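You operate a simulated robot arm through the tools that you are given. There is no shell and no other tool. Be economical: measure what you need, move in short steps, check, and stop when the job is done.

You run a simulated robot arm. Do the job below in one go: nothing can be reset, and whatever is moved stays where it is left.

TASK
Take the green can on the right end of the work bench and put it away on the left end of the work bench. Stack the blue nozzle marked "45 psi" from the right end of the work bench on top of the blue nozzle that says "40 psi". Take the yellow bottle and put it on the green book. Fetch the brown ring from the middle of the work bench and set it on top of the black gauge. Put the 38 MM blue carton from the left end of the work bench on the middle of the work bench and the 65 MM blue carton on top of the green carton there. Do these in any order. Set down upright: green can, yellow bottle, blue carton.
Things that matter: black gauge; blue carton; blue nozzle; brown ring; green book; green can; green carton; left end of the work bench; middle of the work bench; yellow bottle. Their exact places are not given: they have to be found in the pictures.

The check looks at the end state, three seconds after you hand in, the way a careful person would. Anything else that was tipped, shoved, dropped, spilled or broken makes it a failure.

THE ROBOT
A 6-joint arm with a two-finger parallel gripper on a trunk, on a base that drives. Base frame: it is fixed to the floor where the robot stands at the start and does not move with it; the origin is under the middle of the robot, x ahead of it, y to its left, z up; the surface under the hand at the start is at about z = 860. Units: mm, degrees, N and s.
With the tool pointing down near the work surface it reaches from about 440 to 860 mm from the robot's upright axis, wherever it stands. Its first joint turns from -115.0 to 115.0 degrees. Places, roughly: black gauge [750, 2500, 1000]; blue carton [750, 2750, 1000]; blue nozzle [1000, 0, 1000]; brown ring (5x5x3 cm) [600, 1500, 900]; green book [1000, 500, 750]; green can [500, 0, 1000]; green carton [1000, 2500, 1000]; left end of the work bench [800, 2400, 900]; middle of the work bench [800, 1400, 900]; yellow bottle [1000, 500, 1000]. Payload 4.2 kg.
Tool frame: the origin (TCP) lies between the finger pads and is the grasp point; the fingertips stand 23 mm ahead of it; z points along the fingers, y is the line along which they close. The gripper opens to 94 mm. The fingers are 38 mm wide and 10 mm thick; the gripper's body (54 by 96 mm) begins 39 mm behind the TCP.
Orientation is that of the tool frame in the base frame, as a unit quaternion [w, x, y, z]. With the fingers straight down and closing along the base's y, the tool's x points along the base's -x, its y along +y and its z along -z.

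THE INTERFACE
- The arm moves only by the tool drive_tool. Its argument "commands" is a list of rows, each a list of 7 numbers: the shift along the tool's x, y, z in mm, then the turn, a rotation vector about the tool's x, y, z in degrees, then the finger opening in mm, from 0 to 94. In form: [[dx, dy, dz, ax, ay, az, grip], ...]. A call has 1 to 20 rows; each row is the pose to reach, as a shift and turn from the pose commanded when the call began, along the tool's axes at that moment. Each row takes 0.2 s and may step no farther than 50 mm and 8.6 degrees from the row before; otherwise, or with a gripper value out of range, the whole call is refused. Where a pose cannot be reached the arm comes as near as it can. A force on the tool above 40 N (or 10 N above the force at the start of the call, whichever is more), or a blocked arm, ends the call early, and 0.2 s more pass. The fingers move at their own pace (about 108 mm/s each) and stop on an object; they squeeze with about 39 N. The grip force told is the motor's: it shows also when the fingers shut on nothing. Time passes only in rows, and 0.2 s behind the last, so rows that repeat a pose let the fingers close. It gives the time, the measured TCP pose, the force on the tool (base axes), the opening and the grip force at its end, in the units of the frame above (readings bear some noise), with the torque about the TCP (base axes, N m) and any sound that the robot's microphone picked up.
- Cameras (640 x 400 px; columns grow to the right, rows downward): "scene" is now at [229.4, 201.2, 1447.5]; the picture's right is [0.09, -1.00, -0.00], its down [-0.75, -0.07, -0.66] and it looks along [0.65, 0.06, -0.75] (base axes); focal length 222 px, centre (320, 200). "wrist" rides on the gripper at [86, 16, -74] in the tool frame; the picture's right is [-0.18, 0.98, 0.00], its down [-0.58, -0.11, -0.81] and it looks along [-0.79, -0.15, 0.59] (tool axes); focal length 243 px, centre (320, 200).
- get_image(camera): a new picture of that camera. It takes no simulated time.
- raise_lower(by): slides the trunk up (or, below 0, down) by that many mm; the arm and the scene camera ride with it, the base frame stays. It gives what a move gives, with no picture.
- roll_base(legs): drives the robot by 1 to 6 legs, each [ahead, turn to the left] in mm and degrees, along the robot's own axes; the way and the turn of a leg run together, so that a leg with both is an arc; at most 1500 mm and 180 degrees a leg. The arm and the cameras ride along, it lands a little off, and it stops where it bumps. It gives what a move gives.
- pan_tilt(pan, tilt): turns the head with the scene camera to pan (to the left, within 80 degrees either way) and tilt (down, from -29 to 69), counted from straight ahead of the robot. It gives what a move gives.
- measure_at(camera, pixels): for up to 12 pixels [column, row] of the newest picture of that camera ("zoom" is the newest enlarged one), the place [x, y, z] in the base frame of the surface seen there, good to about 2 mm. It takes no simulated time.
- zoom(camera, box): a new picture of the part [left, top, right, bottom] of that camera's present view, enlarged. It takes no simulated time.
- job_done(): hands the job in; it is judged then, once.

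Go step by step. Measure first, check grasps and placings, and put right what went wrong. The budget is 124 turns and 114 pictures, counting those below and the enlarged ones. Unless the task says otherwise, let go and move clear before handing in, and close with one line.

The tools are called as name(argument=value, ...) on one line, values as JSON. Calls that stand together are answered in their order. drive_tool: Moves the arm, as the interface text tells. Its arguments: {"type":"object","properties":{"commands":{"type":"array","items":{"type":"array","items":{"type":"number"}}}},"required":["commands"]} The other tools are called the same way: raise_lower (by) slides the trunk up or down; roll_base (legs) drives the base; pan_tilt (pan, tilt) turns the head that bears the scene camera; get_image (camera) takes a picture; measure_at (camera, pixels) gives the place of the surface under pixels of a picture; zoom (camera, box) takes an enlarged picture of a part of a camera's view; job_done () hands the job in.

At the start:

```text
clock: 0.0
tcp_pos: [596.8, -93.1, 1240.5]
ee_rot: [0.0, 0.0, 1.0, 0.0]
wrist_force: [-1.4, -0.1, -0.5]
wrist_torque: [-0.01, 0.01, 0.02]
grip_width: 94.0
grasp_force: 0.1
trunk travel left (down, up): [-825.0, 165.0]
robot x, y, heading: [-0.0, 1.5, 0.0]
head pan, tilt: [5.4, 48.9]
```

scene: 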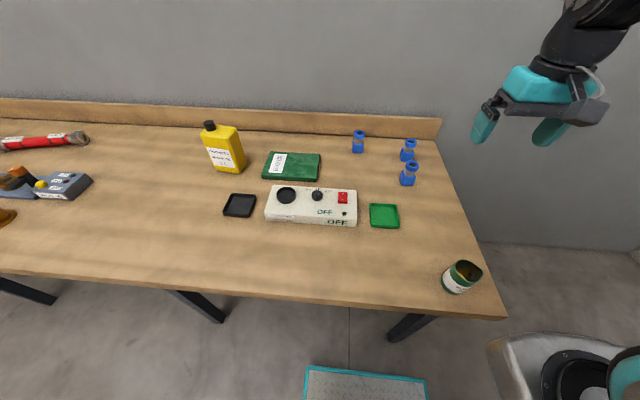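
wrist: 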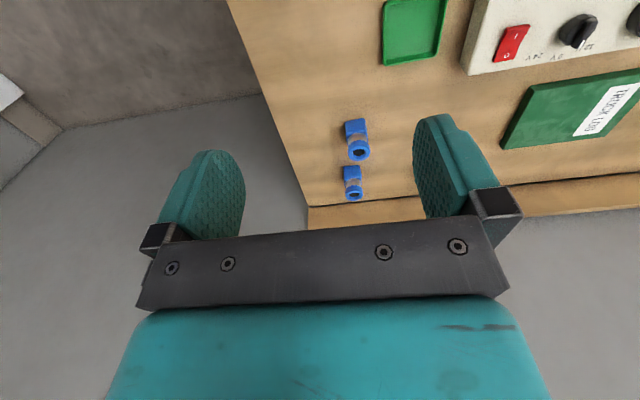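

The scene shows three blue nozzles (358,141), (408,150), (409,174), a yellow bottle (224,147), a green book (291,166), and a green can (461,277). I'll zoom in to read labels and measure.

zoom(camera="scene", box=[330, 110, 450, 200])

measure_at(camera="scene", pixels=[[358, 133], [358, 148], [408, 143], [407, 157], [411, 166], [407, 182], [290, 165], [266, 176], [318, 178], [319, 156], [274, 154], [465, 268]])

zoom(camera="scene", box=[180, 110, 340, 220])

```text
4.44 times, centred on (390, 155) of scene
```

zoom: 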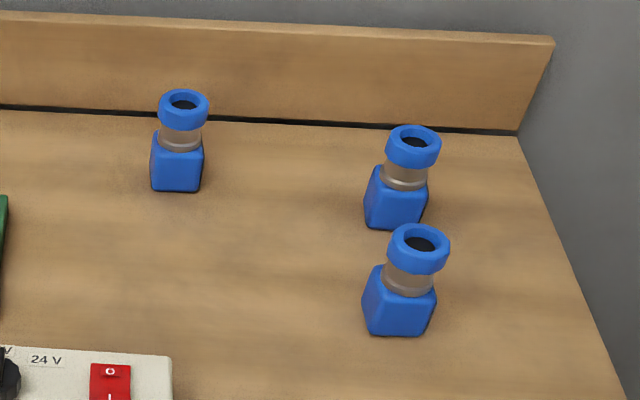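

```text
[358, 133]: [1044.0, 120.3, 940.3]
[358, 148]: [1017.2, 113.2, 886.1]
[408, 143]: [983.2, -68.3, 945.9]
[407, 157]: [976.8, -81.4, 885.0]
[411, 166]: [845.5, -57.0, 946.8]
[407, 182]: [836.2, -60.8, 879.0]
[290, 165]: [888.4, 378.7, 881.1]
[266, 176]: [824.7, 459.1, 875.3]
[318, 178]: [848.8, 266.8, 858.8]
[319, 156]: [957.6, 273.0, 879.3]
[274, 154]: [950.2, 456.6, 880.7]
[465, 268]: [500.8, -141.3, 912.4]
```

```text
3.64 times, centred on (260, 165) of scene
```

zoom: 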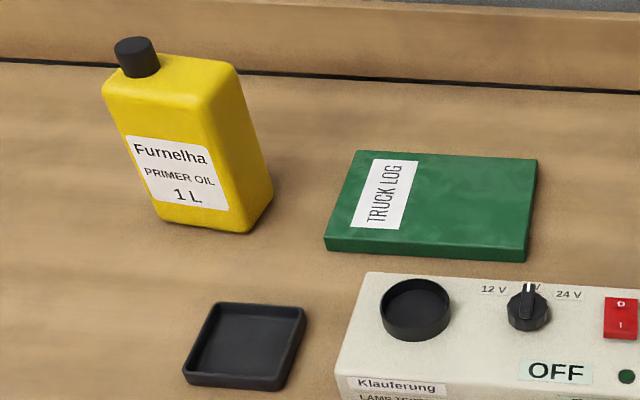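

The nozzle labels aren't visible from this side. I'll look at the wrist view enlarged.

zoom(camera="wrist", box=[310, 100, 410, 210])

zoom(camera="scene", box=[390, 130, 430, 190])

```text
3.64 times, centred on (360, 155) of wrist
```

zoom: 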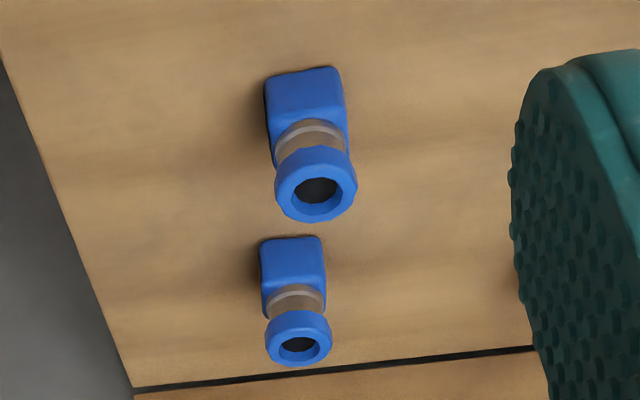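

```text
6.67 times, centred on (410, 160) of scene
```

zoom: 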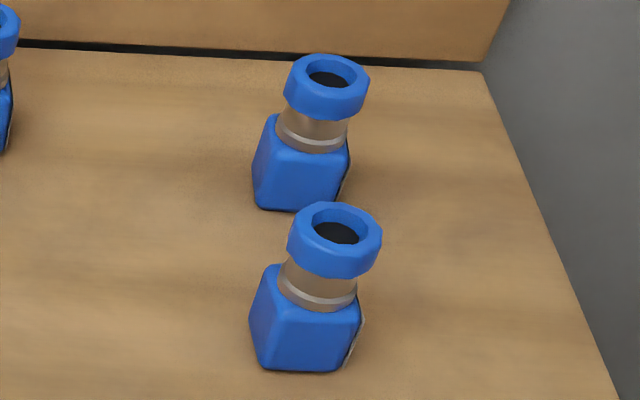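

Label edges seem to be on the -y faces (e.g. zoom pixel (355,340)). I'll turn the wrist by 90° and look from the -y side.

drive_tool(commands=[[-17, -12, 18, 0, 0, -8.2, 94], [-34, -24, 36, 0, 0, -16.4, 94], [-51, -36, 54, 0, 0, -24.6, 94], [-68, -48, 72, 0, 0, -32.8, 94], [-85, -60, 90, 0, 0, -41, 94], [-102, -72, 108, 0, 0, -49.2, 94], [-119, -84, 126, 0, 0, -57.4, 94], [-136, -96, 144, 0, 0, -65.6, 94], [-153, -108, 162, 0, 0, -73.8, 94], [-170, -120, 180, 0, 0, -82, 94], [-183, -132, 200, 0, 0, -90, 94]])

get_image(camera="wrist")

```text
clock: 2.4
tcp_pos: [777.4, -226.0, 1039.8]
ee_rot: [0.001, 0.709, -0.706, 0.0]
wrist_force: [-1.1, 0.7, 1.1]
wrist_torque: [-0.01, -0.01, 0.03]
grip_width: 94.0
grasp_force: 0.0
trunk travel left (down, up): [-825.0, 165.0]
robot x, y, heading: [-1.2, 2.2, 0.0]
head pan, tilt: [5.4, 48.9]
```

```text
107 pictures are left
```

wrist: 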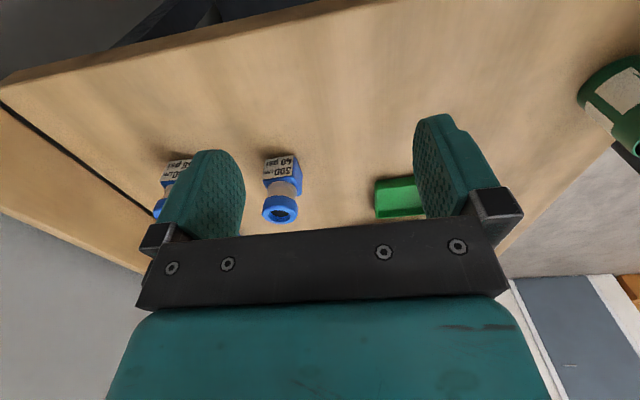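

zoom(camera="wrist", box=[140, 140, 310, 230])

```text
3.76 times, centred on (225, 185) of wrist
```

zoom: 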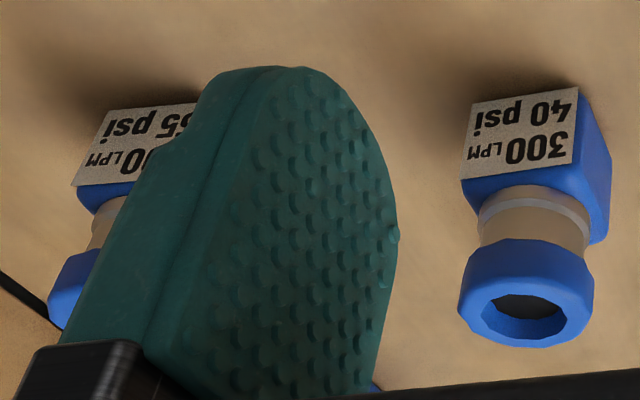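

Front-right nozzle reads "40 psi" and rear-right "55/65 psi", so the third at (1030,115) is probably "45 psi"; I'll check later. I need to know bench edge and base geometry, so I'll tilt the head down.

pan_tilt(pan=0, tilt=69)

get_image(camera="scene")

measure_at(camera="scene", pixels=[[320, 300], [320, 380], [200, 260], [400, 260], [320, 200]])

```text
clock: 3.2
tcp_pos: [777.2, -225.4, 1039.5]
ee_rot: [-0.001, 0.707, -0.707, 0.0]
wrist_force: [-0.8, 0.6, -0.6]
wrist_torque: [-0.01, -0.03, 0.03]
grip_width: 94.1
grasp_force: 0.1
trunk travel left (down, up): [-825.0, 165.0]
robot x, y, heading: [-3.5, -0.8, 0.0]
head pan, tilt: [0.0, 68.8]
```

```text
105 pictures are left
```

scene: 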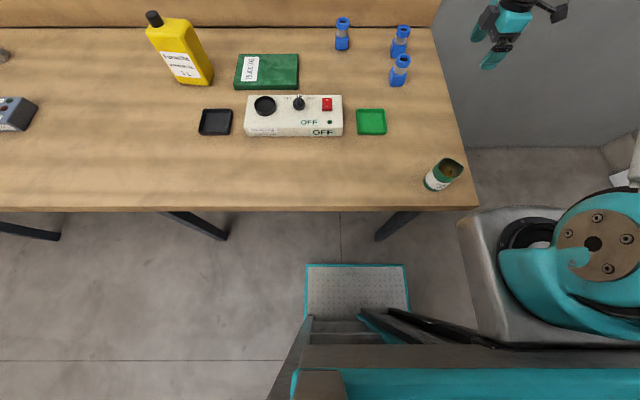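

```text
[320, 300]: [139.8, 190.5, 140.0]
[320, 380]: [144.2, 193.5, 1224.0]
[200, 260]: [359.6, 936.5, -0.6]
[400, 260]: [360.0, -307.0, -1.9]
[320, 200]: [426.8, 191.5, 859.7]
```

measure_at(camera="scene", pixels=[[355, 267], [480, 212], [470, 240], [500, 300], [540, 212], [600, 240], [590, 195], [320, 340], [390, 325], [450, 330], [320, 208], [475, 204]])

```text
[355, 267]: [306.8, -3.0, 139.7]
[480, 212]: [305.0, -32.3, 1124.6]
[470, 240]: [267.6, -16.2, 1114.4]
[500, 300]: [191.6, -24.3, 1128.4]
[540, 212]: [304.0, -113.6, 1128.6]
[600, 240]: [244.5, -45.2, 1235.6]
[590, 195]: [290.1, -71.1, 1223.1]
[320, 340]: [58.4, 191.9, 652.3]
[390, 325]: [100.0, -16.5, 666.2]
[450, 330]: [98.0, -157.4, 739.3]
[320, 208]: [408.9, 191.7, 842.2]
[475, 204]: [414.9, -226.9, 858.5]
```

measure_at(camera="scene", pixels=[[378, 239], [400, 215], [225, 238], [180, 214], [308, 267], [406, 267], [505, 235], [540, 218], [592, 243], [638, 190], [600, 280], [635, 330]])

pan_tilt(pan=-50, tilt=55)

get_image(camera="scene")

```text
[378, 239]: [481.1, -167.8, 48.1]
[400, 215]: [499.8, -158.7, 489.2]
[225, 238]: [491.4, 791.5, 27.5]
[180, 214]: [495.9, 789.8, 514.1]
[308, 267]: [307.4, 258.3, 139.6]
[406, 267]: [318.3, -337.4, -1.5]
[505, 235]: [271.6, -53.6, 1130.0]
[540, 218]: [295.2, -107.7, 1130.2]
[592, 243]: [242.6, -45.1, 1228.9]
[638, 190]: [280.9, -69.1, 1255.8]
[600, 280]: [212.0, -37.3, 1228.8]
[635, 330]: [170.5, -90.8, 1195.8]
```

```text
clock: 4.4
tcp_pos: [777.9, -225.1, 1041.6]
ee_rot: [0.0, -0.707, 0.707, -0.001]
wrist_force: [0.2, -0.2, -1.5]
wrist_torque: [0.0, 0.03, -0.03]
grip_width: 94.0
grasp_force: 0.1
trunk travel left (down, up): [-825.0, 165.0]
robot x, y, heading: [2.6, 3.7, 0.1]
head pan, tilt: [-50.0, 55.0]
```

```text
104 pictures are left
```

scene: 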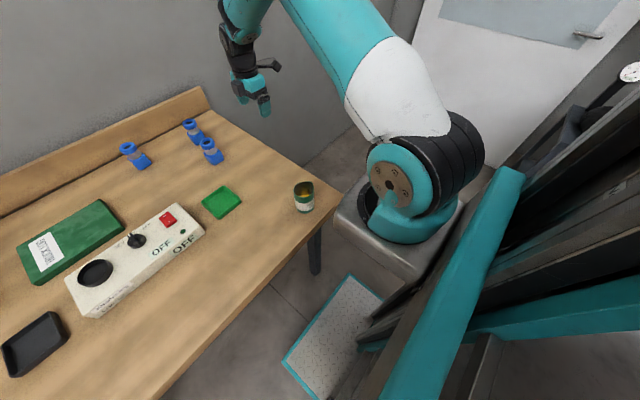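

Arm axis is around (200,-110) and there's leeway in front. I'll move the wrist camera to view the third nozzle's -y face.

drive_tool(commands=[[-28, -30, 0, 0, 0, 0, 94], [-55, -60, 0, 0, 0, 0, 94], [-82, -90, 0, 0, 0, 0, 94], [-110, -120, 0, 0, 0, 0, 94], [-138, -150, 0, 0, 0, 0, 94], [-165, -182, 0, 0, 0, 0, 94]])

get_image(camera="wrist")

zoom(camera="wrist", box=[240, 100, 400, 200])

```text
clock: 5.8
tcp_pos: [894.2, -94.4, 1041.7]
ee_rot: [-0.001, -0.707, 0.707, 0.0]
wrist_force: [0.4, 0.3, 0.5]
wrist_torque: [-0.01, -0.01, -0.02]
grip_width: 94.4
grasp_force: 0.1
out of reach, approached as far as the arm can: row 4, 5, 6
trunk travel left (down, up): [-825.0, 165.0]
robot x, y, heading: [-1.1, -0.2, -0.2]
head pan, tilt: [-50.0, 55.0]
```

```text
103 pictures are left
```

wrist: 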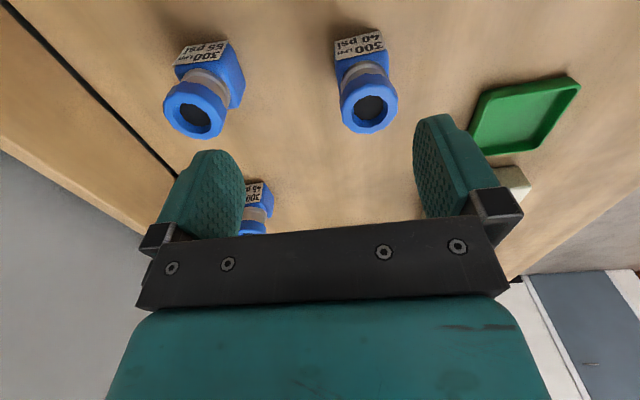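

```text
4.00 times, centred on (320, 150) of wrist
```

zoom: 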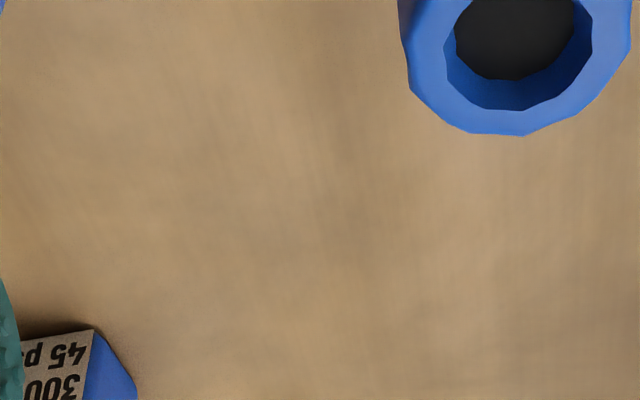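

Confirmed: the third nozzle reads "45 psi". It's out of reach from here, so I'll retract the arm, then drive the base into the slot between bench legs at about (230,300).

drive_tool(commands=[[0, 10, -40, 0, 0, 0, 94], [0, 35, -70, 0, 0, 8, 94], [0, 60, -100, 0, 0, 16, 94], [0, 90, -130, 0, 0, 24, 94], [0, 120, -155, 0, 0, 32, 94], [0, 150, -180, 0, 0, 40, 94], [0, 180, -200, 0, 0, 48, 94], [0, 210, -220, 0, 0, 56, 94], [0, 240, -230, 0, 0, 64, 94], [0, 270, -230, 0, 0, 72, 94], [0, 295, -230, 0, 0, 80, 94], [0, 295, -230, 0, 0, 88, 94], [0, 295, -230, 0, 0, 90, 94]])

roll_base(legs=[[-150, 0], [0, 50], [392, 0], [0, -50], [130, 0]])

pan_tilt(pan=0, tilt=45)

get_image(camera="scene")

```text
clock: 8.6
tcp_pos: [598.5, -88.3, 1274.5]
ee_rot: [0.0, 0.001, 1.0, 0.0]
wrist_force: [0.0, 0.7, -0.5]
wrist_torque: [0.02, -0.01, -0.01]
grip_width: 94.1
grasp_force: 0.0
trunk travel left (down, up): [-825.0, 165.0]
robot x, y, heading: [-2.9, -0.7, 0.3]
head pan, tilt: [-50.0, 55.0]
```

```text
clock: 17.4
tcp_pos: [835.7, 206.1, 1274.0]
ee_rot: [0.002, 0.001, 1.0, 0.0]
wrist_force: [-0.7, 0.5, -0.8]
wrist_torque: [-0.01, -0.01, 0.03]
grip_width: 93.8
grasp_force: 0.1
trunk travel left (down, up): [-825.0, 165.0]
robot x, y, heading: [235.7, 296.6, -0.0]
head pan, tilt: [-50.0, 55.0]
```

```text
clock: 18.6
tcp_pos: [834.8, 206.0, 1273.8]
ee_rot: [0.0, 0.0, 1.0, 0.0]
wrist_force: [-0.4, 0.2, 0.4]
wrist_torque: [-0.02, -0.04, 0.0]
grip_width: 94.2
grasp_force: 0.1
trunk travel left (down, up): [-825.0, 165.0]
robot x, y, heading: [233.3, 299.0, -0.2]
head pan, tilt: [0.0, 45.0]
```

```text
101 pictures are left
```

scene: 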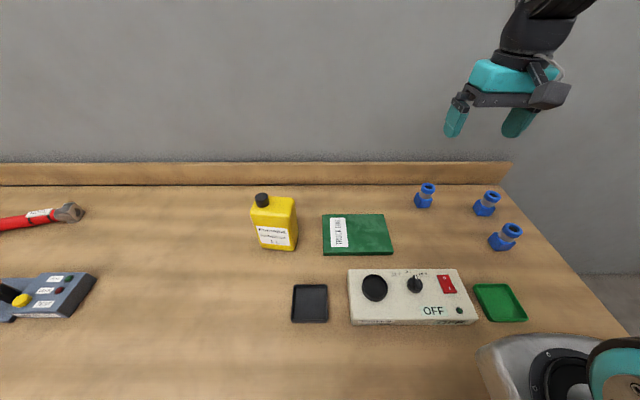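

The drive landed well. I'll zoom and measure the nozzles, book and bottle.

zoom(camera="scene", box=[400, 160, 540, 260])

measure_at(camera="scene", pixels=[[427, 187], [422, 204], [490, 195], [512, 229], [503, 241], [460, 182], [325, 216], [385, 216], [392, 252], [324, 252], [460, 250]])

measure_at(camera="scene", pixels=[[262, 200], [256, 205], [296, 200], [290, 210], [275, 199], [293, 240], [258, 230], [276, 247], [268, 195]])

```text
4.00 times, centred on (470, 210) of scene
```

zoom: 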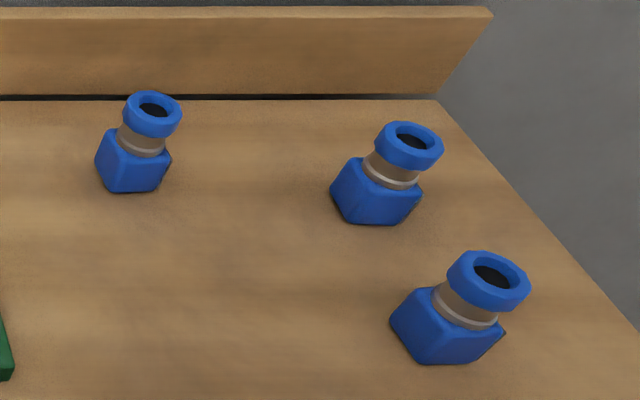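

```text
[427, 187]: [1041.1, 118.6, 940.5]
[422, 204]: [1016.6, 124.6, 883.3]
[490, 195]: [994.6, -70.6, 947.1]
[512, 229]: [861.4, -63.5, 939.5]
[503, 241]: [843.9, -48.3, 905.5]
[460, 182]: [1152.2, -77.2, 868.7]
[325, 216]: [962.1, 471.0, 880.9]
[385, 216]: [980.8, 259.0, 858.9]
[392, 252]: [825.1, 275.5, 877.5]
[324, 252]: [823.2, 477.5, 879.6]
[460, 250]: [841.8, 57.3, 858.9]
```

```text
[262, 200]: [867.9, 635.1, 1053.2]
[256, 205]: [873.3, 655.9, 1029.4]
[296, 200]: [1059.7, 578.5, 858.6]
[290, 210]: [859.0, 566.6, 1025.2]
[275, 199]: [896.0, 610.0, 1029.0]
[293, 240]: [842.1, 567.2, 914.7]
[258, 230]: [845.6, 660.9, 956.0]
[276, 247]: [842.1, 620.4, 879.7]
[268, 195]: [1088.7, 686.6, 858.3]
```

measure_at(camera="zoom", pixels=[[129, 110], [176, 108], [153, 96], [150, 121], [130, 180], [100, 150], [168, 158], [455, 272], [522, 285], [490, 256], [485, 298], [395, 322]])

```text
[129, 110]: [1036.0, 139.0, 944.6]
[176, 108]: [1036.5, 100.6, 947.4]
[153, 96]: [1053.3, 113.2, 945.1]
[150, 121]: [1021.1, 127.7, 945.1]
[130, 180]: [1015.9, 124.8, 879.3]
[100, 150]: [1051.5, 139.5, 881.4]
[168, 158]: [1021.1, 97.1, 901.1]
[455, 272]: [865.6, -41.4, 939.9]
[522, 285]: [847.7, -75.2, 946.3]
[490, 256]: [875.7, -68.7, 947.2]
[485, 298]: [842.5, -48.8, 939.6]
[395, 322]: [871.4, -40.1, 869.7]
```

Nozzle 45: centre (1037,120), top 946. I'll go down, then forward above it.

drive_tool(commands=[[0, -15, 45, 0, 0, 0, 80], [0, -30, 90, 0, 0, 0, 80], [0, -45, 135, 0, 0, 0, 80], [0, -60, 180, 0, 0, 0, 80], [0, -75, 225, 0, 0, 0, 80], [-30, -86, 260, 0, 0, 0, 80], [-70, -86, 264, 0, 0, 0, 80], [-110, -86, 264, 0, 0, 0, 80], [-150, -86, 264, 0, 0, 0, 80], [-180, -86, 264, 0, 0, 0, 80], [-202, -86, 264, 0, 0, 0, 80]])

get_image(camera="wrist")

```text
clock: 21.0
tcp_pos: [1035.2, 119.2, 1010.8]
ee_rot: [0.0, 0.002, 1.0, 0.0]
wrist_force: [-0.2, -0.6, 0.4]
wrist_torque: [0.03, 0.01, -0.03]
grip_width: 79.9
grasp_force: 0.1
trunk travel left (down, up): [-825.0, 165.0]
robot x, y, heading: [231.1, 295.1, -0.0]
head pan, tilt: [0.0, 45.0]
```

```text
99 pictures are left
```

wrist: 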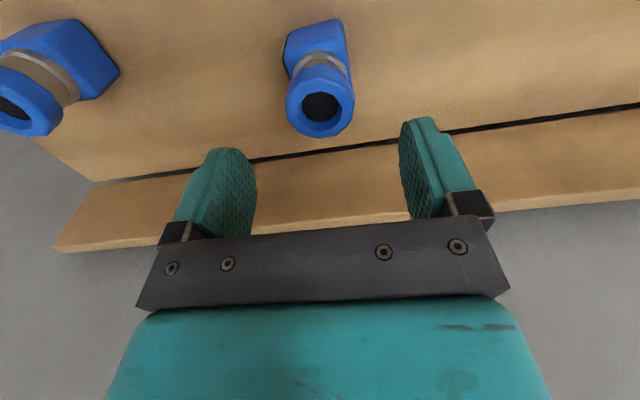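

measure_at(camera="wrist", pixels=[[293, 105], [348, 105], [320, 76], [322, 130]])

drive_tool(commands=[[0, 0, 40, 0, 0, 0, 70], [0, 0, 80, 0, 0, 0, 70]])

```text
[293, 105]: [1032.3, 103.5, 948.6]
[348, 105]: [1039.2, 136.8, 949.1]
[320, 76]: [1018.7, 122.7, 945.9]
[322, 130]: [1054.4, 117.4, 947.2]
```

```text
clock: 21.6
tcp_pos: [1038.7, 117.6, 929.2]
ee_rot: [0.001, 0.002, 1.0, -0.001]
wrist_force: [0.8, 0.4, 0.3]
wrist_torque: [-0.01, -0.04, -0.04]
grip_width: 69.9
grasp_force: 0.1
trunk travel left (down, up): [-825.0, 165.0]
robot x, y, heading: [237.1, 295.4, -0.1]
head pan, tilt: [0.0, 45.0]
```

Centred on the ring ((1036,120)). Close and lift.

drive_tool(commands=[[0, 0, 0, 0, 0, 0, 30], [0, 0, 0, 0, 0, 0, 30], [0, 0, -40, 0, 0, 0, 30], [0, 0, -80, 0, 0, 0, 30], [0, 0, -115, 0, 0, 0, 30], [0, 0, -150, 0, 0, 0, 30]])

get_image(camera="wrist")

```text
clock: 23.0
tcp_pos: [1039.8, 118.0, 1079.1]
ee_rot: [-0.001, 0.002, 1.0, 0.001]
wrist_force: [0.4, -0.5, -0.3]
wrist_torque: [-0.04, 0.0, 0.01]
grip_width: 30.1
grasp_force: 0.0
trunk travel left (down, up): [-825.0, 165.0]
robot x, y, heading: [238.6, 294.8, -0.4]
head pan, tilt: [0.0, 45.0]
```

```text
98 pictures are left
```

wrist: 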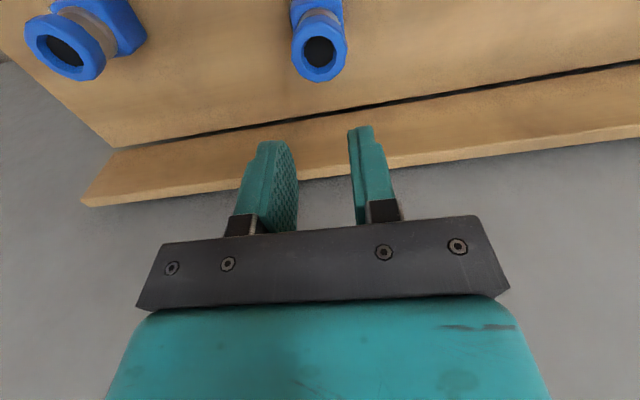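

The grasp came up empty (grip 30, no force). The nozzle still stands at (320,50); I'll re-measure it and grip lower with full closing.

zoom(camera="wrist", box=[270, 0, 370, 90])

measure_at(camera="wrist", pixels=[[294, 50], [346, 50], [320, 22], [320, 80], [294, 10], [342, 6]])

zoom(camera="scene", box=[400, 120, 540, 220])

```text
4.44 times, centred on (320, 45) of wrist
```

zoom: 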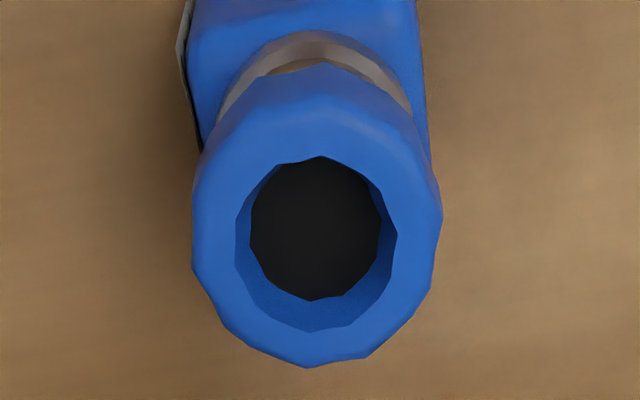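

```text
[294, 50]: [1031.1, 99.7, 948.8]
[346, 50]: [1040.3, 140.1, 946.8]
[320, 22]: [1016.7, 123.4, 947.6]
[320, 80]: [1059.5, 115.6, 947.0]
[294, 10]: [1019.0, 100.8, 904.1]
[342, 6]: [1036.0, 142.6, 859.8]
```

```text
4.00 times, centred on (470, 170) of scene
```

zoom: 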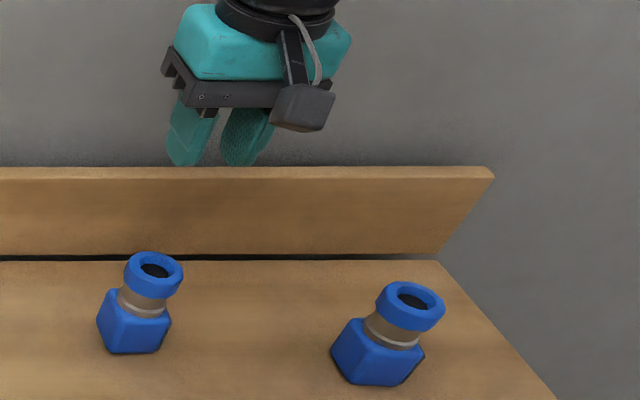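

drive_tool(commands=[[1, 1, 0, 0, 0, 0, 75], [2, 2, 45, 0, 0, 0, 75], [2, 2, 90, 0, 0, 0, 75], [2, 2, 130, 0, 0, 0, 75], [2, 2, 164, 0, 0, 0, 75], [2, 2, 164, 0, 0, 0, 0], [2, 2, 164, 0, 0, 0, 0], [2, 2, 164, 0, 0, 0, 0], [2, 2, 164, 0, 0, 0, 0]])

get_image(camera="wrist")

```text
clock: 25.0
tcp_pos: [1033.5, 122.1, 916.6]
ee_rot: [0.0, 0.001, 1.0, 0.001]
wrist_force: [0.7, -0.8, 1.3]
wrist_torque: [-0.01, 0.02, -0.02]
grip_width: 45.3
grasp_force: 38.8
trunk travel left (down, up): [-825.0, 165.0]
robot x, y, heading: [234.3, 292.7, -0.0]
head pan, tilt: [0.0, 45.0]
```

```text
95 pictures are left
```

wrist: 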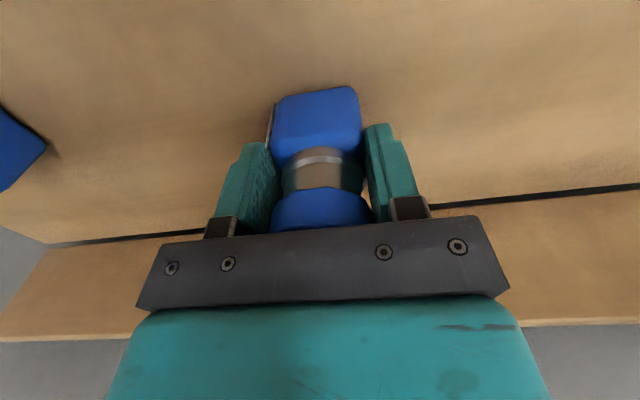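

Firm grip (45 mm, 39 N). Lift and carry to above the 40 psi nozzle.

drive_tool(commands=[[0, 0, -40, 0, 0, 0, 0], [0, 0, -80, 0, 0, 0, 0], [0, 0, -120, 0, 0, 0, 0], [0, 0, -160, 0, 0, 0, 0], [30, -30, -160, 0, 0, 0, 0], [60, -60, -160, 0, 0, 0, 0], [90, -90, -160, 0, 0, 0, 0], [120, -120, -160, 0, 0, 0, 0], [150, -150, -160, 0, 0, 0, 0], [176, -181, -160, 0, 0, 0, 0], [176, -181, -160, 0, 0, 0, 0]])

get_image(camera="wrist")

zoom(camera="scene", box=[430, 140, 590, 260])

```text
clock: 27.4
tcp_pos: [854.8, -60.3, 1076.2]
ee_rot: [0.0, 0.002, 1.0, -0.001]
wrist_force: [0.6, 0.3, -3.2]
wrist_torque: [0.0, 0.04, -0.04]
grip_width: 45.7
grasp_force: 38.8
trunk travel left (down, up): [-825.0, 165.0]
robot x, y, heading: [233.4, 298.3, -0.2]
head pan, tilt: [0.0, 45.0]
```

```text
94 pictures are left
```

wrist: 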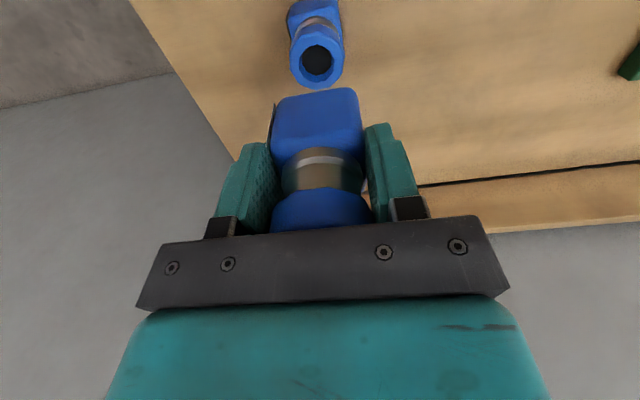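

```text
3.33 times, centred on (510, 200) of scene
```

zoom: 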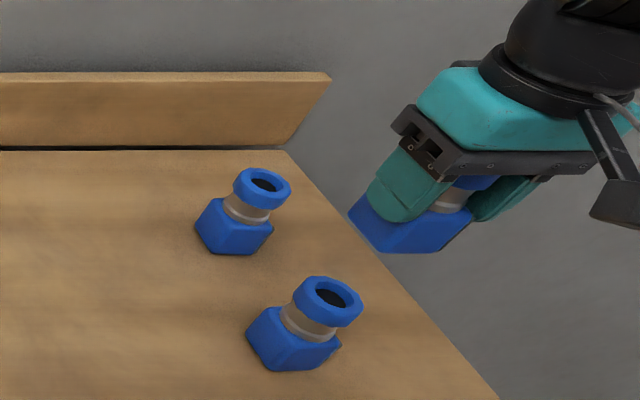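

measure_at(camera="wrist", pixels=[[292, 64], [343, 64], [316, 40], [318, 86], [300, 80], [336, 80], [297, 48], [336, 46]])

measure_at(camera="zoom", pixels=[[296, 294], [358, 302], [330, 281], [327, 315], [400, 250], [365, 225]])

```text
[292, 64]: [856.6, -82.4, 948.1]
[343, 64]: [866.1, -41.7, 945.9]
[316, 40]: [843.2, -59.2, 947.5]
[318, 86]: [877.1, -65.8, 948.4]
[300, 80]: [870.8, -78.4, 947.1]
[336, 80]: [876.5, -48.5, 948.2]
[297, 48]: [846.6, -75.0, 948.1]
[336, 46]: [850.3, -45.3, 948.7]
```

```text
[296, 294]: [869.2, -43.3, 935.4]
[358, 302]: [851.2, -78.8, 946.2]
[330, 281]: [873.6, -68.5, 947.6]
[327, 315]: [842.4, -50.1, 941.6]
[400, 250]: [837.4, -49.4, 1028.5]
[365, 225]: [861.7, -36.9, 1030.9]
```

40 psi ring centre is (860.5,-62,947). Align by (+3,-2) and lower to just above.

drive_tool(commands=[[-3, -2, 0, 0, 0, 0, 0], [-3, -2, 40, 0, 0, 0, 0], [-3, -2, 60, 0, 0, 0, 0], [-3, -2, 67, 0, 0, 0, 0], [-3, -2, 67, 0, 0, 0, 0]])

zoom(camera="scene", box=[450, 170, 570, 260])

get_image(camera="wrist")

```text
clock: 28.6
tcp_pos: [862.7, -58.7, 1008.6]
ee_rot: [0.0, 0.002, 1.0, 0.0]
wrist_force: [-0.2, 0.0, -1.8]
wrist_torque: [0.0, 0.01, 0.03]
grip_width: 45.4
grasp_force: 39.2
trunk travel left (down, up): [-825.0, 165.0]
robot x, y, heading: [233.6, 296.8, -0.0]
head pan, tilt: [0.0, 45.0]
```

```text
4.44 times, centred on (510, 215) of scene
```

zoom: 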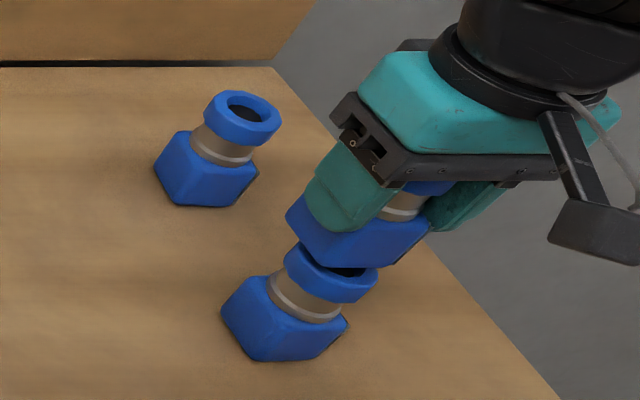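

```text
91 pictures are left
```

wrist: 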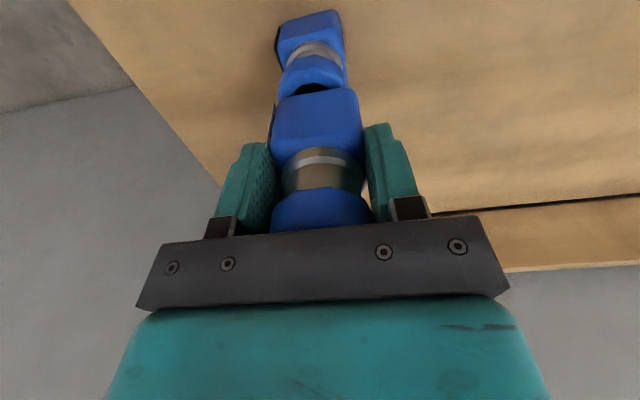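

measure_at(camera="wrist", pixels=[[280, 85], [346, 82], [312, 60], [279, 130], [356, 125], [316, 92], [277, 95], [354, 92]])

measure_at(camera="zoom", pixels=[[288, 262], [370, 295], [330, 288], [292, 225], [380, 265], [425, 235]])

zoom(camera="wrist", box=[250, 0, 390, 140])

```text
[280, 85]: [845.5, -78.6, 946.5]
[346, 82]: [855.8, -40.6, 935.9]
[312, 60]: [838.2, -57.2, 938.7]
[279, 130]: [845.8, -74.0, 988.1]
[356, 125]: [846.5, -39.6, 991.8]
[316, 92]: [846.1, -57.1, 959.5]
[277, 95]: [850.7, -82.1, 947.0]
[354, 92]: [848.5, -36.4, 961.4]
```

```text
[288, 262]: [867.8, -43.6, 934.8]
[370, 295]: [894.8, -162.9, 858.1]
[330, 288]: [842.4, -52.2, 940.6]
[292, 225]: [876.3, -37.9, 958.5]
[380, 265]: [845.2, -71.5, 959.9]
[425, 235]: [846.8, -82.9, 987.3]
```

```text
2.86 times, centred on (320, 70) of wrist
```

zoom: 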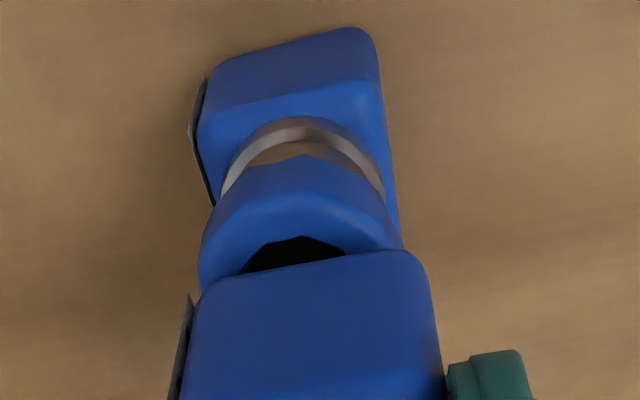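

Held box centre ≈(866,-59) vs ring (860.5,-62), gap ~7 mm. Shift by (-5,-3) and lower gently.

drive_tool(commands=[[5, -3, 0, 0, 0, 0, 0], [5, -3, 3, 0, 0, 0, 0], [5, -3, 5, 0, 0, 0, 0], [5, -3, 6, 0, 0, 0, 0]])

zoom(camera="wrist", box=[250, 0, 390, 140])

```text
clock: 29.6
tcp_pos: [855.5, -63.9, 1002.2]
ee_rot: [0.0, 0.001, 1.0, 0.0]
wrist_force: [1.4, 0.0, -0.2]
wrist_torque: [0.05, 0.02, 0.0]
grip_width: 45.4
grasp_force: 38.7
trunk travel left (down, up): [-825.0, 165.0]
robot x, y, heading: [235.3, 292.9, -0.3]
head pan, tilt: [0.0, 45.0]
```

```text
2.86 times, centred on (320, 70) of wrist
```

zoom: 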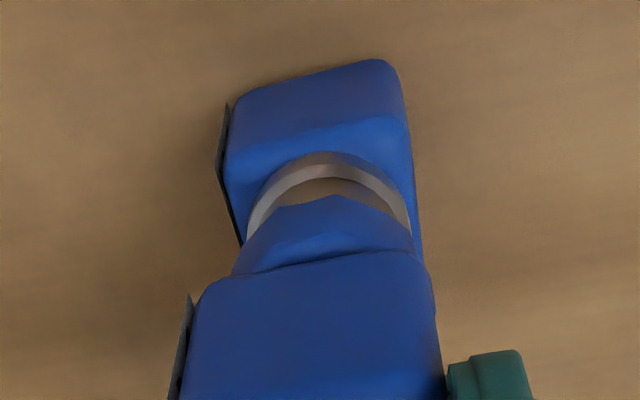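

drive_tool(commands=[[0, 1, 1, 0, 0, 0, 0], [0, 1, 2, 0, 0, 0, 0], [0, 1, 3, 0, 0, 0, 0]])

zoom(camera="scene", box=[450, 170, 570, 260])

```text
clock: 30.4
tcp_pos: [856.7, -63.8, 1002.2]
ee_rot: [0.001, 0.003, 1.0, -0.002]
wrist_force: [-1.9, -5.2, 28.6]
wrist_torque: [-0.13, 0.12, -0.06]
grip_width: 45.6
grasp_force: 39.1
trunk travel left (down, up): [-825.0, 165.0]
robot x, y, heading: [240.6, 298.7, -0.3]
head pan, tilt: [0.0, 45.0]
```

```text
4.44 times, centred on (510, 215) of scene
```

zoom: 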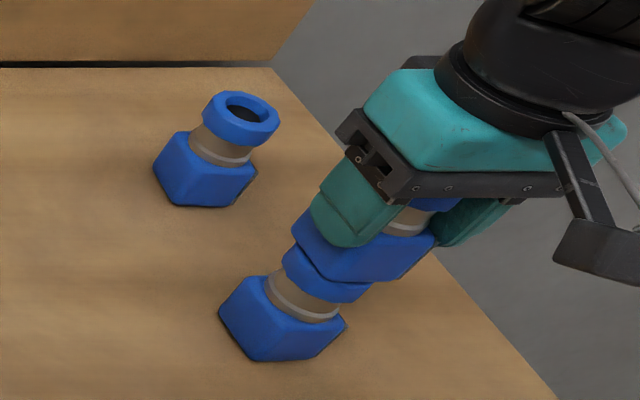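

Contact (28 N). Ease 1.5 mm and open, then rise.

drive_tool(commands=[[0, 0, -1.5, 0, 0, 0, 0], [0, 0, -1.5, 0, 0, 0, 46], [0, 0, -1.5, 0, 0, 0, 50], [0, 0, -1.5, 0, 0, 0, 60], [0, 0, -1.5, 0, 0, 0, 80], [0, 0, -30, 0, 0, 0, 80], [0, 0, -75, 0, 0, 0, 80], [0, 0, -120, 0, 0, 0, 80], [0, 0, -160, 0, 0, 0, 80]])

zoom(camera="scene", box=[450, 150, 570, 260])

get_image(camera="wrist")

```text
clock: 32.4
tcp_pos: [855.9, -62.0, 1160.1]
ee_rot: [-0.002, 0.001, 1.0, 0.001]
wrist_force: [-0.1, 0.1, -0.1]
wrist_torque: [0.0, -0.02, 0.03]
grip_width: 80.1
grasp_force: 0.1
trunk travel left (down, up): [-825.0, 165.0]
robot x, y, heading: [236.6, 300.9, -0.2]
head pan, tilt: [0.0, 45.0]
```

```text
3.64 times, centred on (510, 205) of scene
```

zoom: 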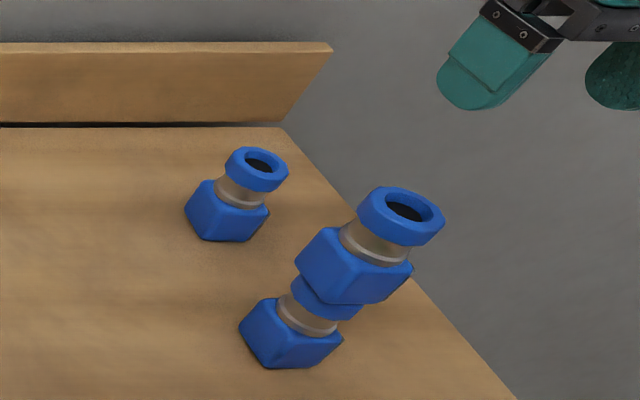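

```text
86 pictures are left
```

wrist: 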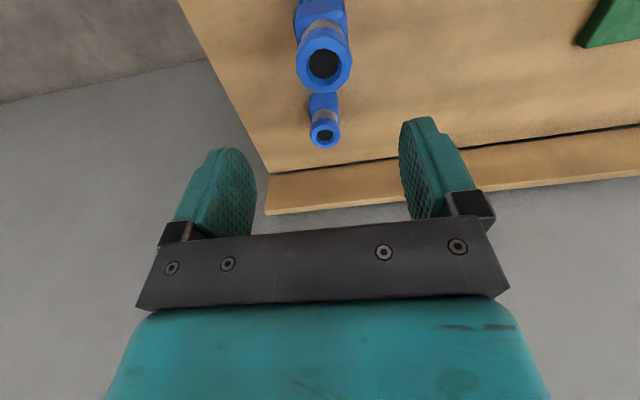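

The stack stands well. Next the bottle: measure its outline in detail.

zoom(camera="scene", box=[230, 180, 330, 260])

measure_at(camera="scene", pixels=[[263, 195], [254, 209], [293, 207], [290, 200], [294, 200], [280, 198], [297, 203], [253, 206], [297, 215], [296, 235], [262, 248], [291, 250]])

```text
5.00 times, centred on (280, 220) of scene
```

zoom: 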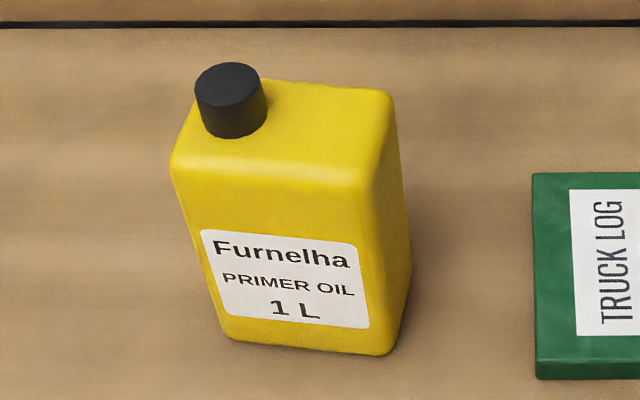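

```text
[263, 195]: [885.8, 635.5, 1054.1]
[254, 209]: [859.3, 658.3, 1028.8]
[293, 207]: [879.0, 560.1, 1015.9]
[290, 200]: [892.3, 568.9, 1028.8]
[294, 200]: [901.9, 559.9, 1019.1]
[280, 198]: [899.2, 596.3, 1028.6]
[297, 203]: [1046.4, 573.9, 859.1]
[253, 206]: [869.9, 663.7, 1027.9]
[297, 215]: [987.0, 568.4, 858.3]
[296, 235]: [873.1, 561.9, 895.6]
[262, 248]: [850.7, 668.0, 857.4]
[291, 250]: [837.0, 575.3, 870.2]
```

measure_at(camera="zoom", pixels=[[340, 86], [375, 92], [280, 85], [260, 170], [340, 180], [190, 165], [210, 70], [245, 70], [230, 85], [222, 250], [365, 260], [380, 150]])

```text
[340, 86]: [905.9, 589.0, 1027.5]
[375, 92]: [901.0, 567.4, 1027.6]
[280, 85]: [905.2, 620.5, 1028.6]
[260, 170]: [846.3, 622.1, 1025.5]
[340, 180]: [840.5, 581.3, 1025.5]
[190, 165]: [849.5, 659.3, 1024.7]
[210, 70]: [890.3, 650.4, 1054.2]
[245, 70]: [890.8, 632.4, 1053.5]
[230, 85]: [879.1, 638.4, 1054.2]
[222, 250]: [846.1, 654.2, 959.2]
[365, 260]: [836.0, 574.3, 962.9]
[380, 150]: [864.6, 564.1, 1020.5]
```

Bottle: centre ≈(874,611), depth ~66, yaw ~-7°, cap top 1054. I'll move above it with the hand turned to close along its depth.

drive_tool(commands=[[-1, 48, 0, 0, 0, -6, 94], [-2, 96, 0, 0, 0, -12, 94], [-4, 144, 0, 0, 0, -18, 94], [-5, 192, 0, 0, 0, -24, 94], [-6, 240, 0, 0, 0, -30, 94], [-8, 288, 0, 0, 0, -36, 94], [-9, 336, 0, 0, 0, -42, 94], [-10, 384, 0, 0, 0, -48, 94], [-12, 432, 0, 0, 0, -54, 94], [-14, 480, 0, 0, 0, -60, 94], [-16, 528, 0, 0, 0, -66, 94], [-17, 576, 0, 0, 0, -72, 94], [-18, 624, 0, 0, 0, -78, 94], [-18.5, 672, 0, 0, 0, -83, 94], [-18.5, 672, 0, 0, 0, -83, 94]])

get_image(camera="wrist")

get_image(camera="scene")

```text
clock: 35.6
tcp_pos: [875.8, 610.1, 1159.9]
ee_rot: [0.0, -0.661, 0.75, 0.0]
wrist_force: [-0.1, 0.9, -0.2]
wrist_torque: [0.01, -0.03, 0.0]
grip_width: 93.8
grasp_force: 0.0
trunk travel left (down, up): [-825.0, 165.0]
robot x, y, heading: [233.7, 298.6, -0.2]
head pan, tilt: [0.0, 45.0]
```

```text
84 pictures are left
```

wrist: 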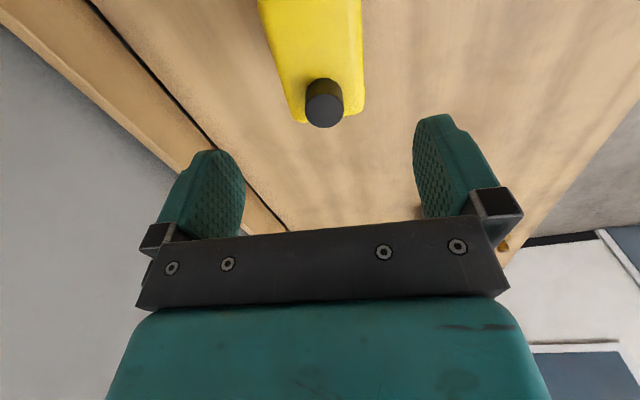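

```text
83 pictures are left
```

scene: 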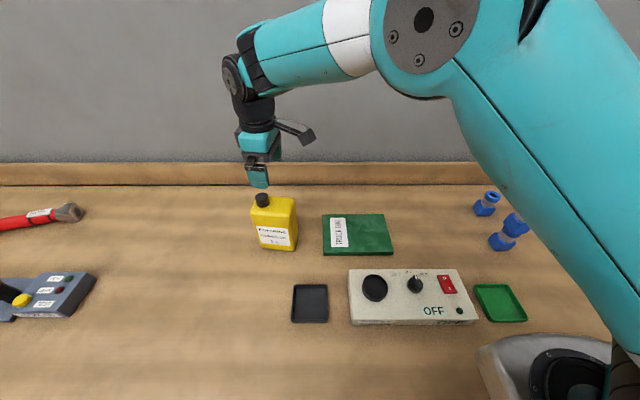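

measure_at(camera="wrist", pixels=[[298, 115], [363, 110], [282, 70], [360, 70], [262, 20], [359, 20], [324, 110]])

```text
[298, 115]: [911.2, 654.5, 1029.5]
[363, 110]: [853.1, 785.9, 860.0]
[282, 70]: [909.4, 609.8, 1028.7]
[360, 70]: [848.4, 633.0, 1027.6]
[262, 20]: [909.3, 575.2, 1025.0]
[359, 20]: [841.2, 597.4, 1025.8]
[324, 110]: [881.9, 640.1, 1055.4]
```

drive_tool(commands=[[0, -2, 45, 0, 0, 0, 94], [0, -2, 85, 0, 0, 0, 94], [0, -2, 115, 0, 0, 0, 94], [0, -2, 130, 0, 0, 0, 94], [0, -2, 141, 0, 0, 0, 94]])

get_image(camera="wrist")

zoom(camera="scene", box=[210, 120, 340, 260])

```text
clock: 36.8
tcp_pos: [879.7, 607.0, 1018.8]
ee_rot: [0.001, -0.662, 0.75, 0.0]
wrist_force: [-0.1, -0.7, 0.0]
wrist_torque: [-0.02, -0.03, 0.0]
grip_width: 94.0
grasp_force: 0.1
trunk travel left (down, up): [-825.0, 165.0]
robot x, y, heading: [236.2, 301.6, -0.3]
head pan, tilt: [0.0, 45.0]
```

```text
82 pictures are left
```

wrist: 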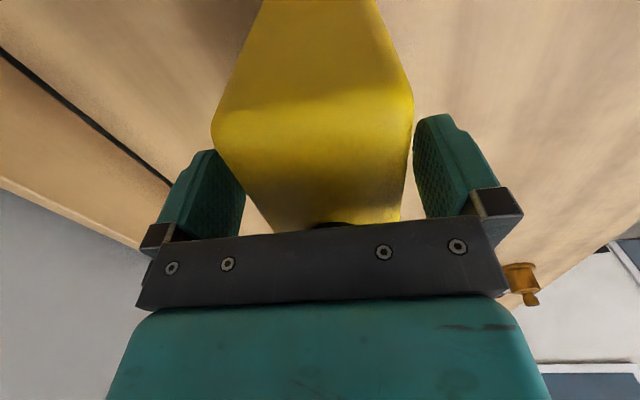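

```text
2.86 times, centred on (275, 190) of scene
```

zoom: 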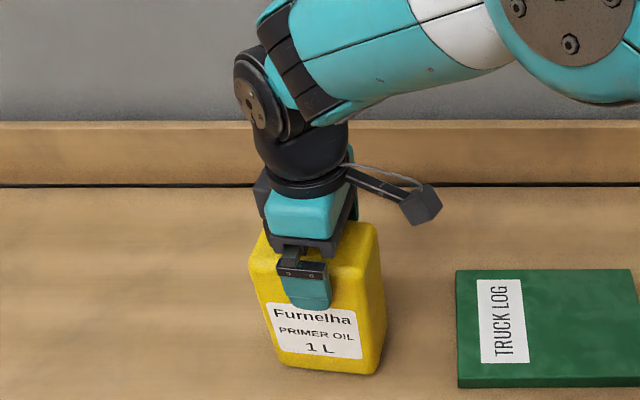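

Fingers straddle the bottle. Close and lift 40 mm.

drive_tool(commands=[[0, 0, 0, 0, 0, 0, 0], [0, 0, 0, 0, 0, 0, 0], [0, 0, 0, 0, 0, 0, 0], [0, 0, -20, 0, 0, 0, 0], [0, 0, -50, 0, 0, 0, 0]])

zoom(camera="scene", box=[210, 120, 400, 260])

```text
clock: 38.0
tcp_pos: [882.6, 609.4, 1066.8]
ee_rot: [-0.001, -0.662, 0.749, 0.0]
wrist_force: [0.7, 0.6, -10.5]
wrist_torque: [-0.11, 0.06, 0.01]
grip_width: 74.8
grasp_force: 38.6
trunk travel left (down, up): [-825.0, 165.0]
robot x, y, heading: [235.2, 298.4, -0.0]
head pan, tilt: [0.0, 45.0]
```

```text
2.86 times, centred on (305, 190) of scene
```

zoom: 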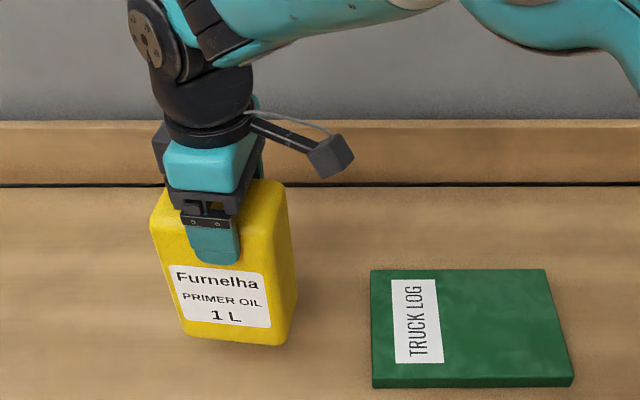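

drive_tool(commands=[[0, 0, -15, 0, 0, 0, 0], [45, -8, -15, 0, 0, 0, 0], [90, -16, -15, 0, 0, 0, 0], [135, -24, -15, 0, 0, 0, 0], [180, -32, -15, 0, 0, 0, 0], [215, -38, -15, 0, 0, 0, 0], [234, -40, -15, 0, 0, 0, 0], [234, -40, 10, 0, 0, 0, 0], [234, -40, 22, 0, 0, 0, 0]])

zoom(camera="scene", box=[280, 130, 430, 260])

```text
clock: 40.0
tcp_pos: [889.5, 373.5, 1046.9]
ee_rot: [0.001, -0.661, 0.75, 0.0]
wrist_force: [1.0, 0.2, -9.8]
wrist_torque: [-0.1, 0.0, 0.01]
grip_width: 75.1
grasp_force: 38.7
trunk travel left (down, up): [-825.0, 165.0]
robot x, y, heading: [234.8, 295.3, -0.1]
head pan, tilt: [0.0, 45.0]
```

```text
3.08 times, centred on (355, 195) of scene
```

zoom: 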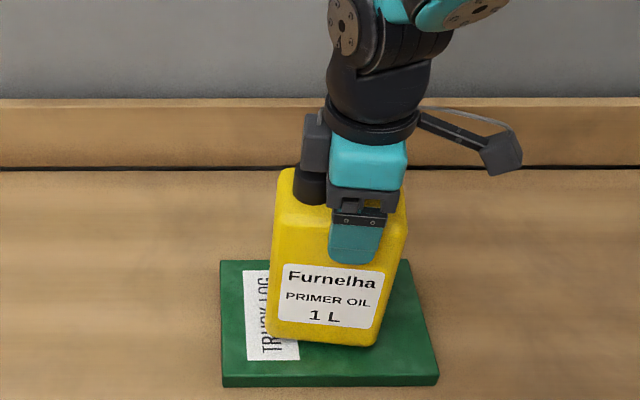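

Well over the book. Lower until contact.

drive_tool(commands=[[0, 0, 2, 0, 0, 0, 0], [0, 0, 4, 0, 0, 0, 0], [0, 0, 5, 0, 0, 0, 0], [0, 0, 6, 0, 0, 0, 0], [0, 0, 7, 0, 0, 0, 0]])

```text
clock: 41.2
tcp_pos: [889.4, 372.1, 1040.7]
ee_rot: [0.0, -0.661, 0.75, 0.001]
wrist_force: [-4.3, -0.4, 3.5]
wrist_torque: [-0.38, 0.23, -0.05]
grip_width: 74.7
grasp_force: 38.8
trunk travel left (down, up): [-825.0, 165.0]
robot x, y, heading: [237.4, 299.0, -0.1]
head pan, tilt: [0.0, 45.0]
```

Contact (force went from -10 to +3.5 N). Open and rise.

drive_tool(commands=[[0, 0, 0.5, 0, 0, 0, 0], [0, 0, 0.5, 0, 0, 0, 77], [0, 0, 0.5, 0, 0, 0, 84], [0, 0, 0.5, 0, 0, 0, 94], [0, 0, 0.5, 0, 0, 0, 94], [0, 0, -40, 0, 0, 0, 94], [0, 0, -85, 0, 0, 0, 94], [0, 0, -130, 0, 0, 0, 94]])

pan_tilt(pan=-25, tilt=55)

get_image(camera="scene")

```text
clock: 43.0
tcp_pos: [889.9, 372.4, 1168.3]
ee_rot: [-0.001, -0.661, 0.75, 0.0]
wrist_force: [0.3, -0.2, 0.7]
wrist_torque: [-0.03, 0.02, -0.01]
grip_width: 94.0
grasp_force: 0.1
trunk travel left (down, up): [-825.0, 165.0]
robot x, y, heading: [236.5, 300.2, 0.0]
head pan, tilt: [0.0, 45.0]
```

```text
clock: 43.9
tcp_pos: [888.8, 370.8, 1167.8]
ee_rot: [0.0, -0.661, 0.75, 0.001]
wrist_force: [-0.2, 0.4, -0.7]
wrist_torque: [0.0, -0.03, -0.03]
grip_width: 94.1
grasp_force: 0.1
trunk travel left (down, up): [-825.0, 165.0]
robot x, y, heading: [235.0, 298.0, -0.2]
head pan, tilt: [-25.0, 55.0]
```

```text
78 pictures are left
```

scene: 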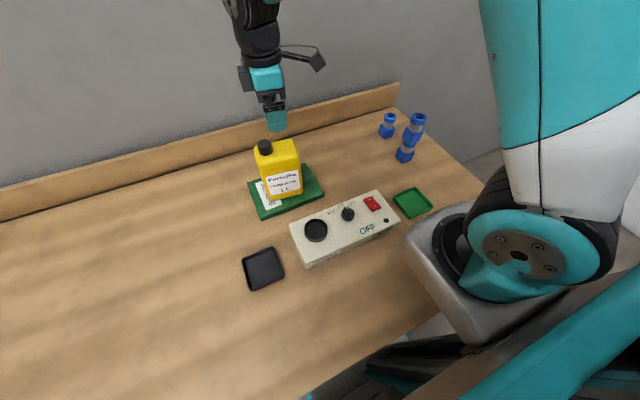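

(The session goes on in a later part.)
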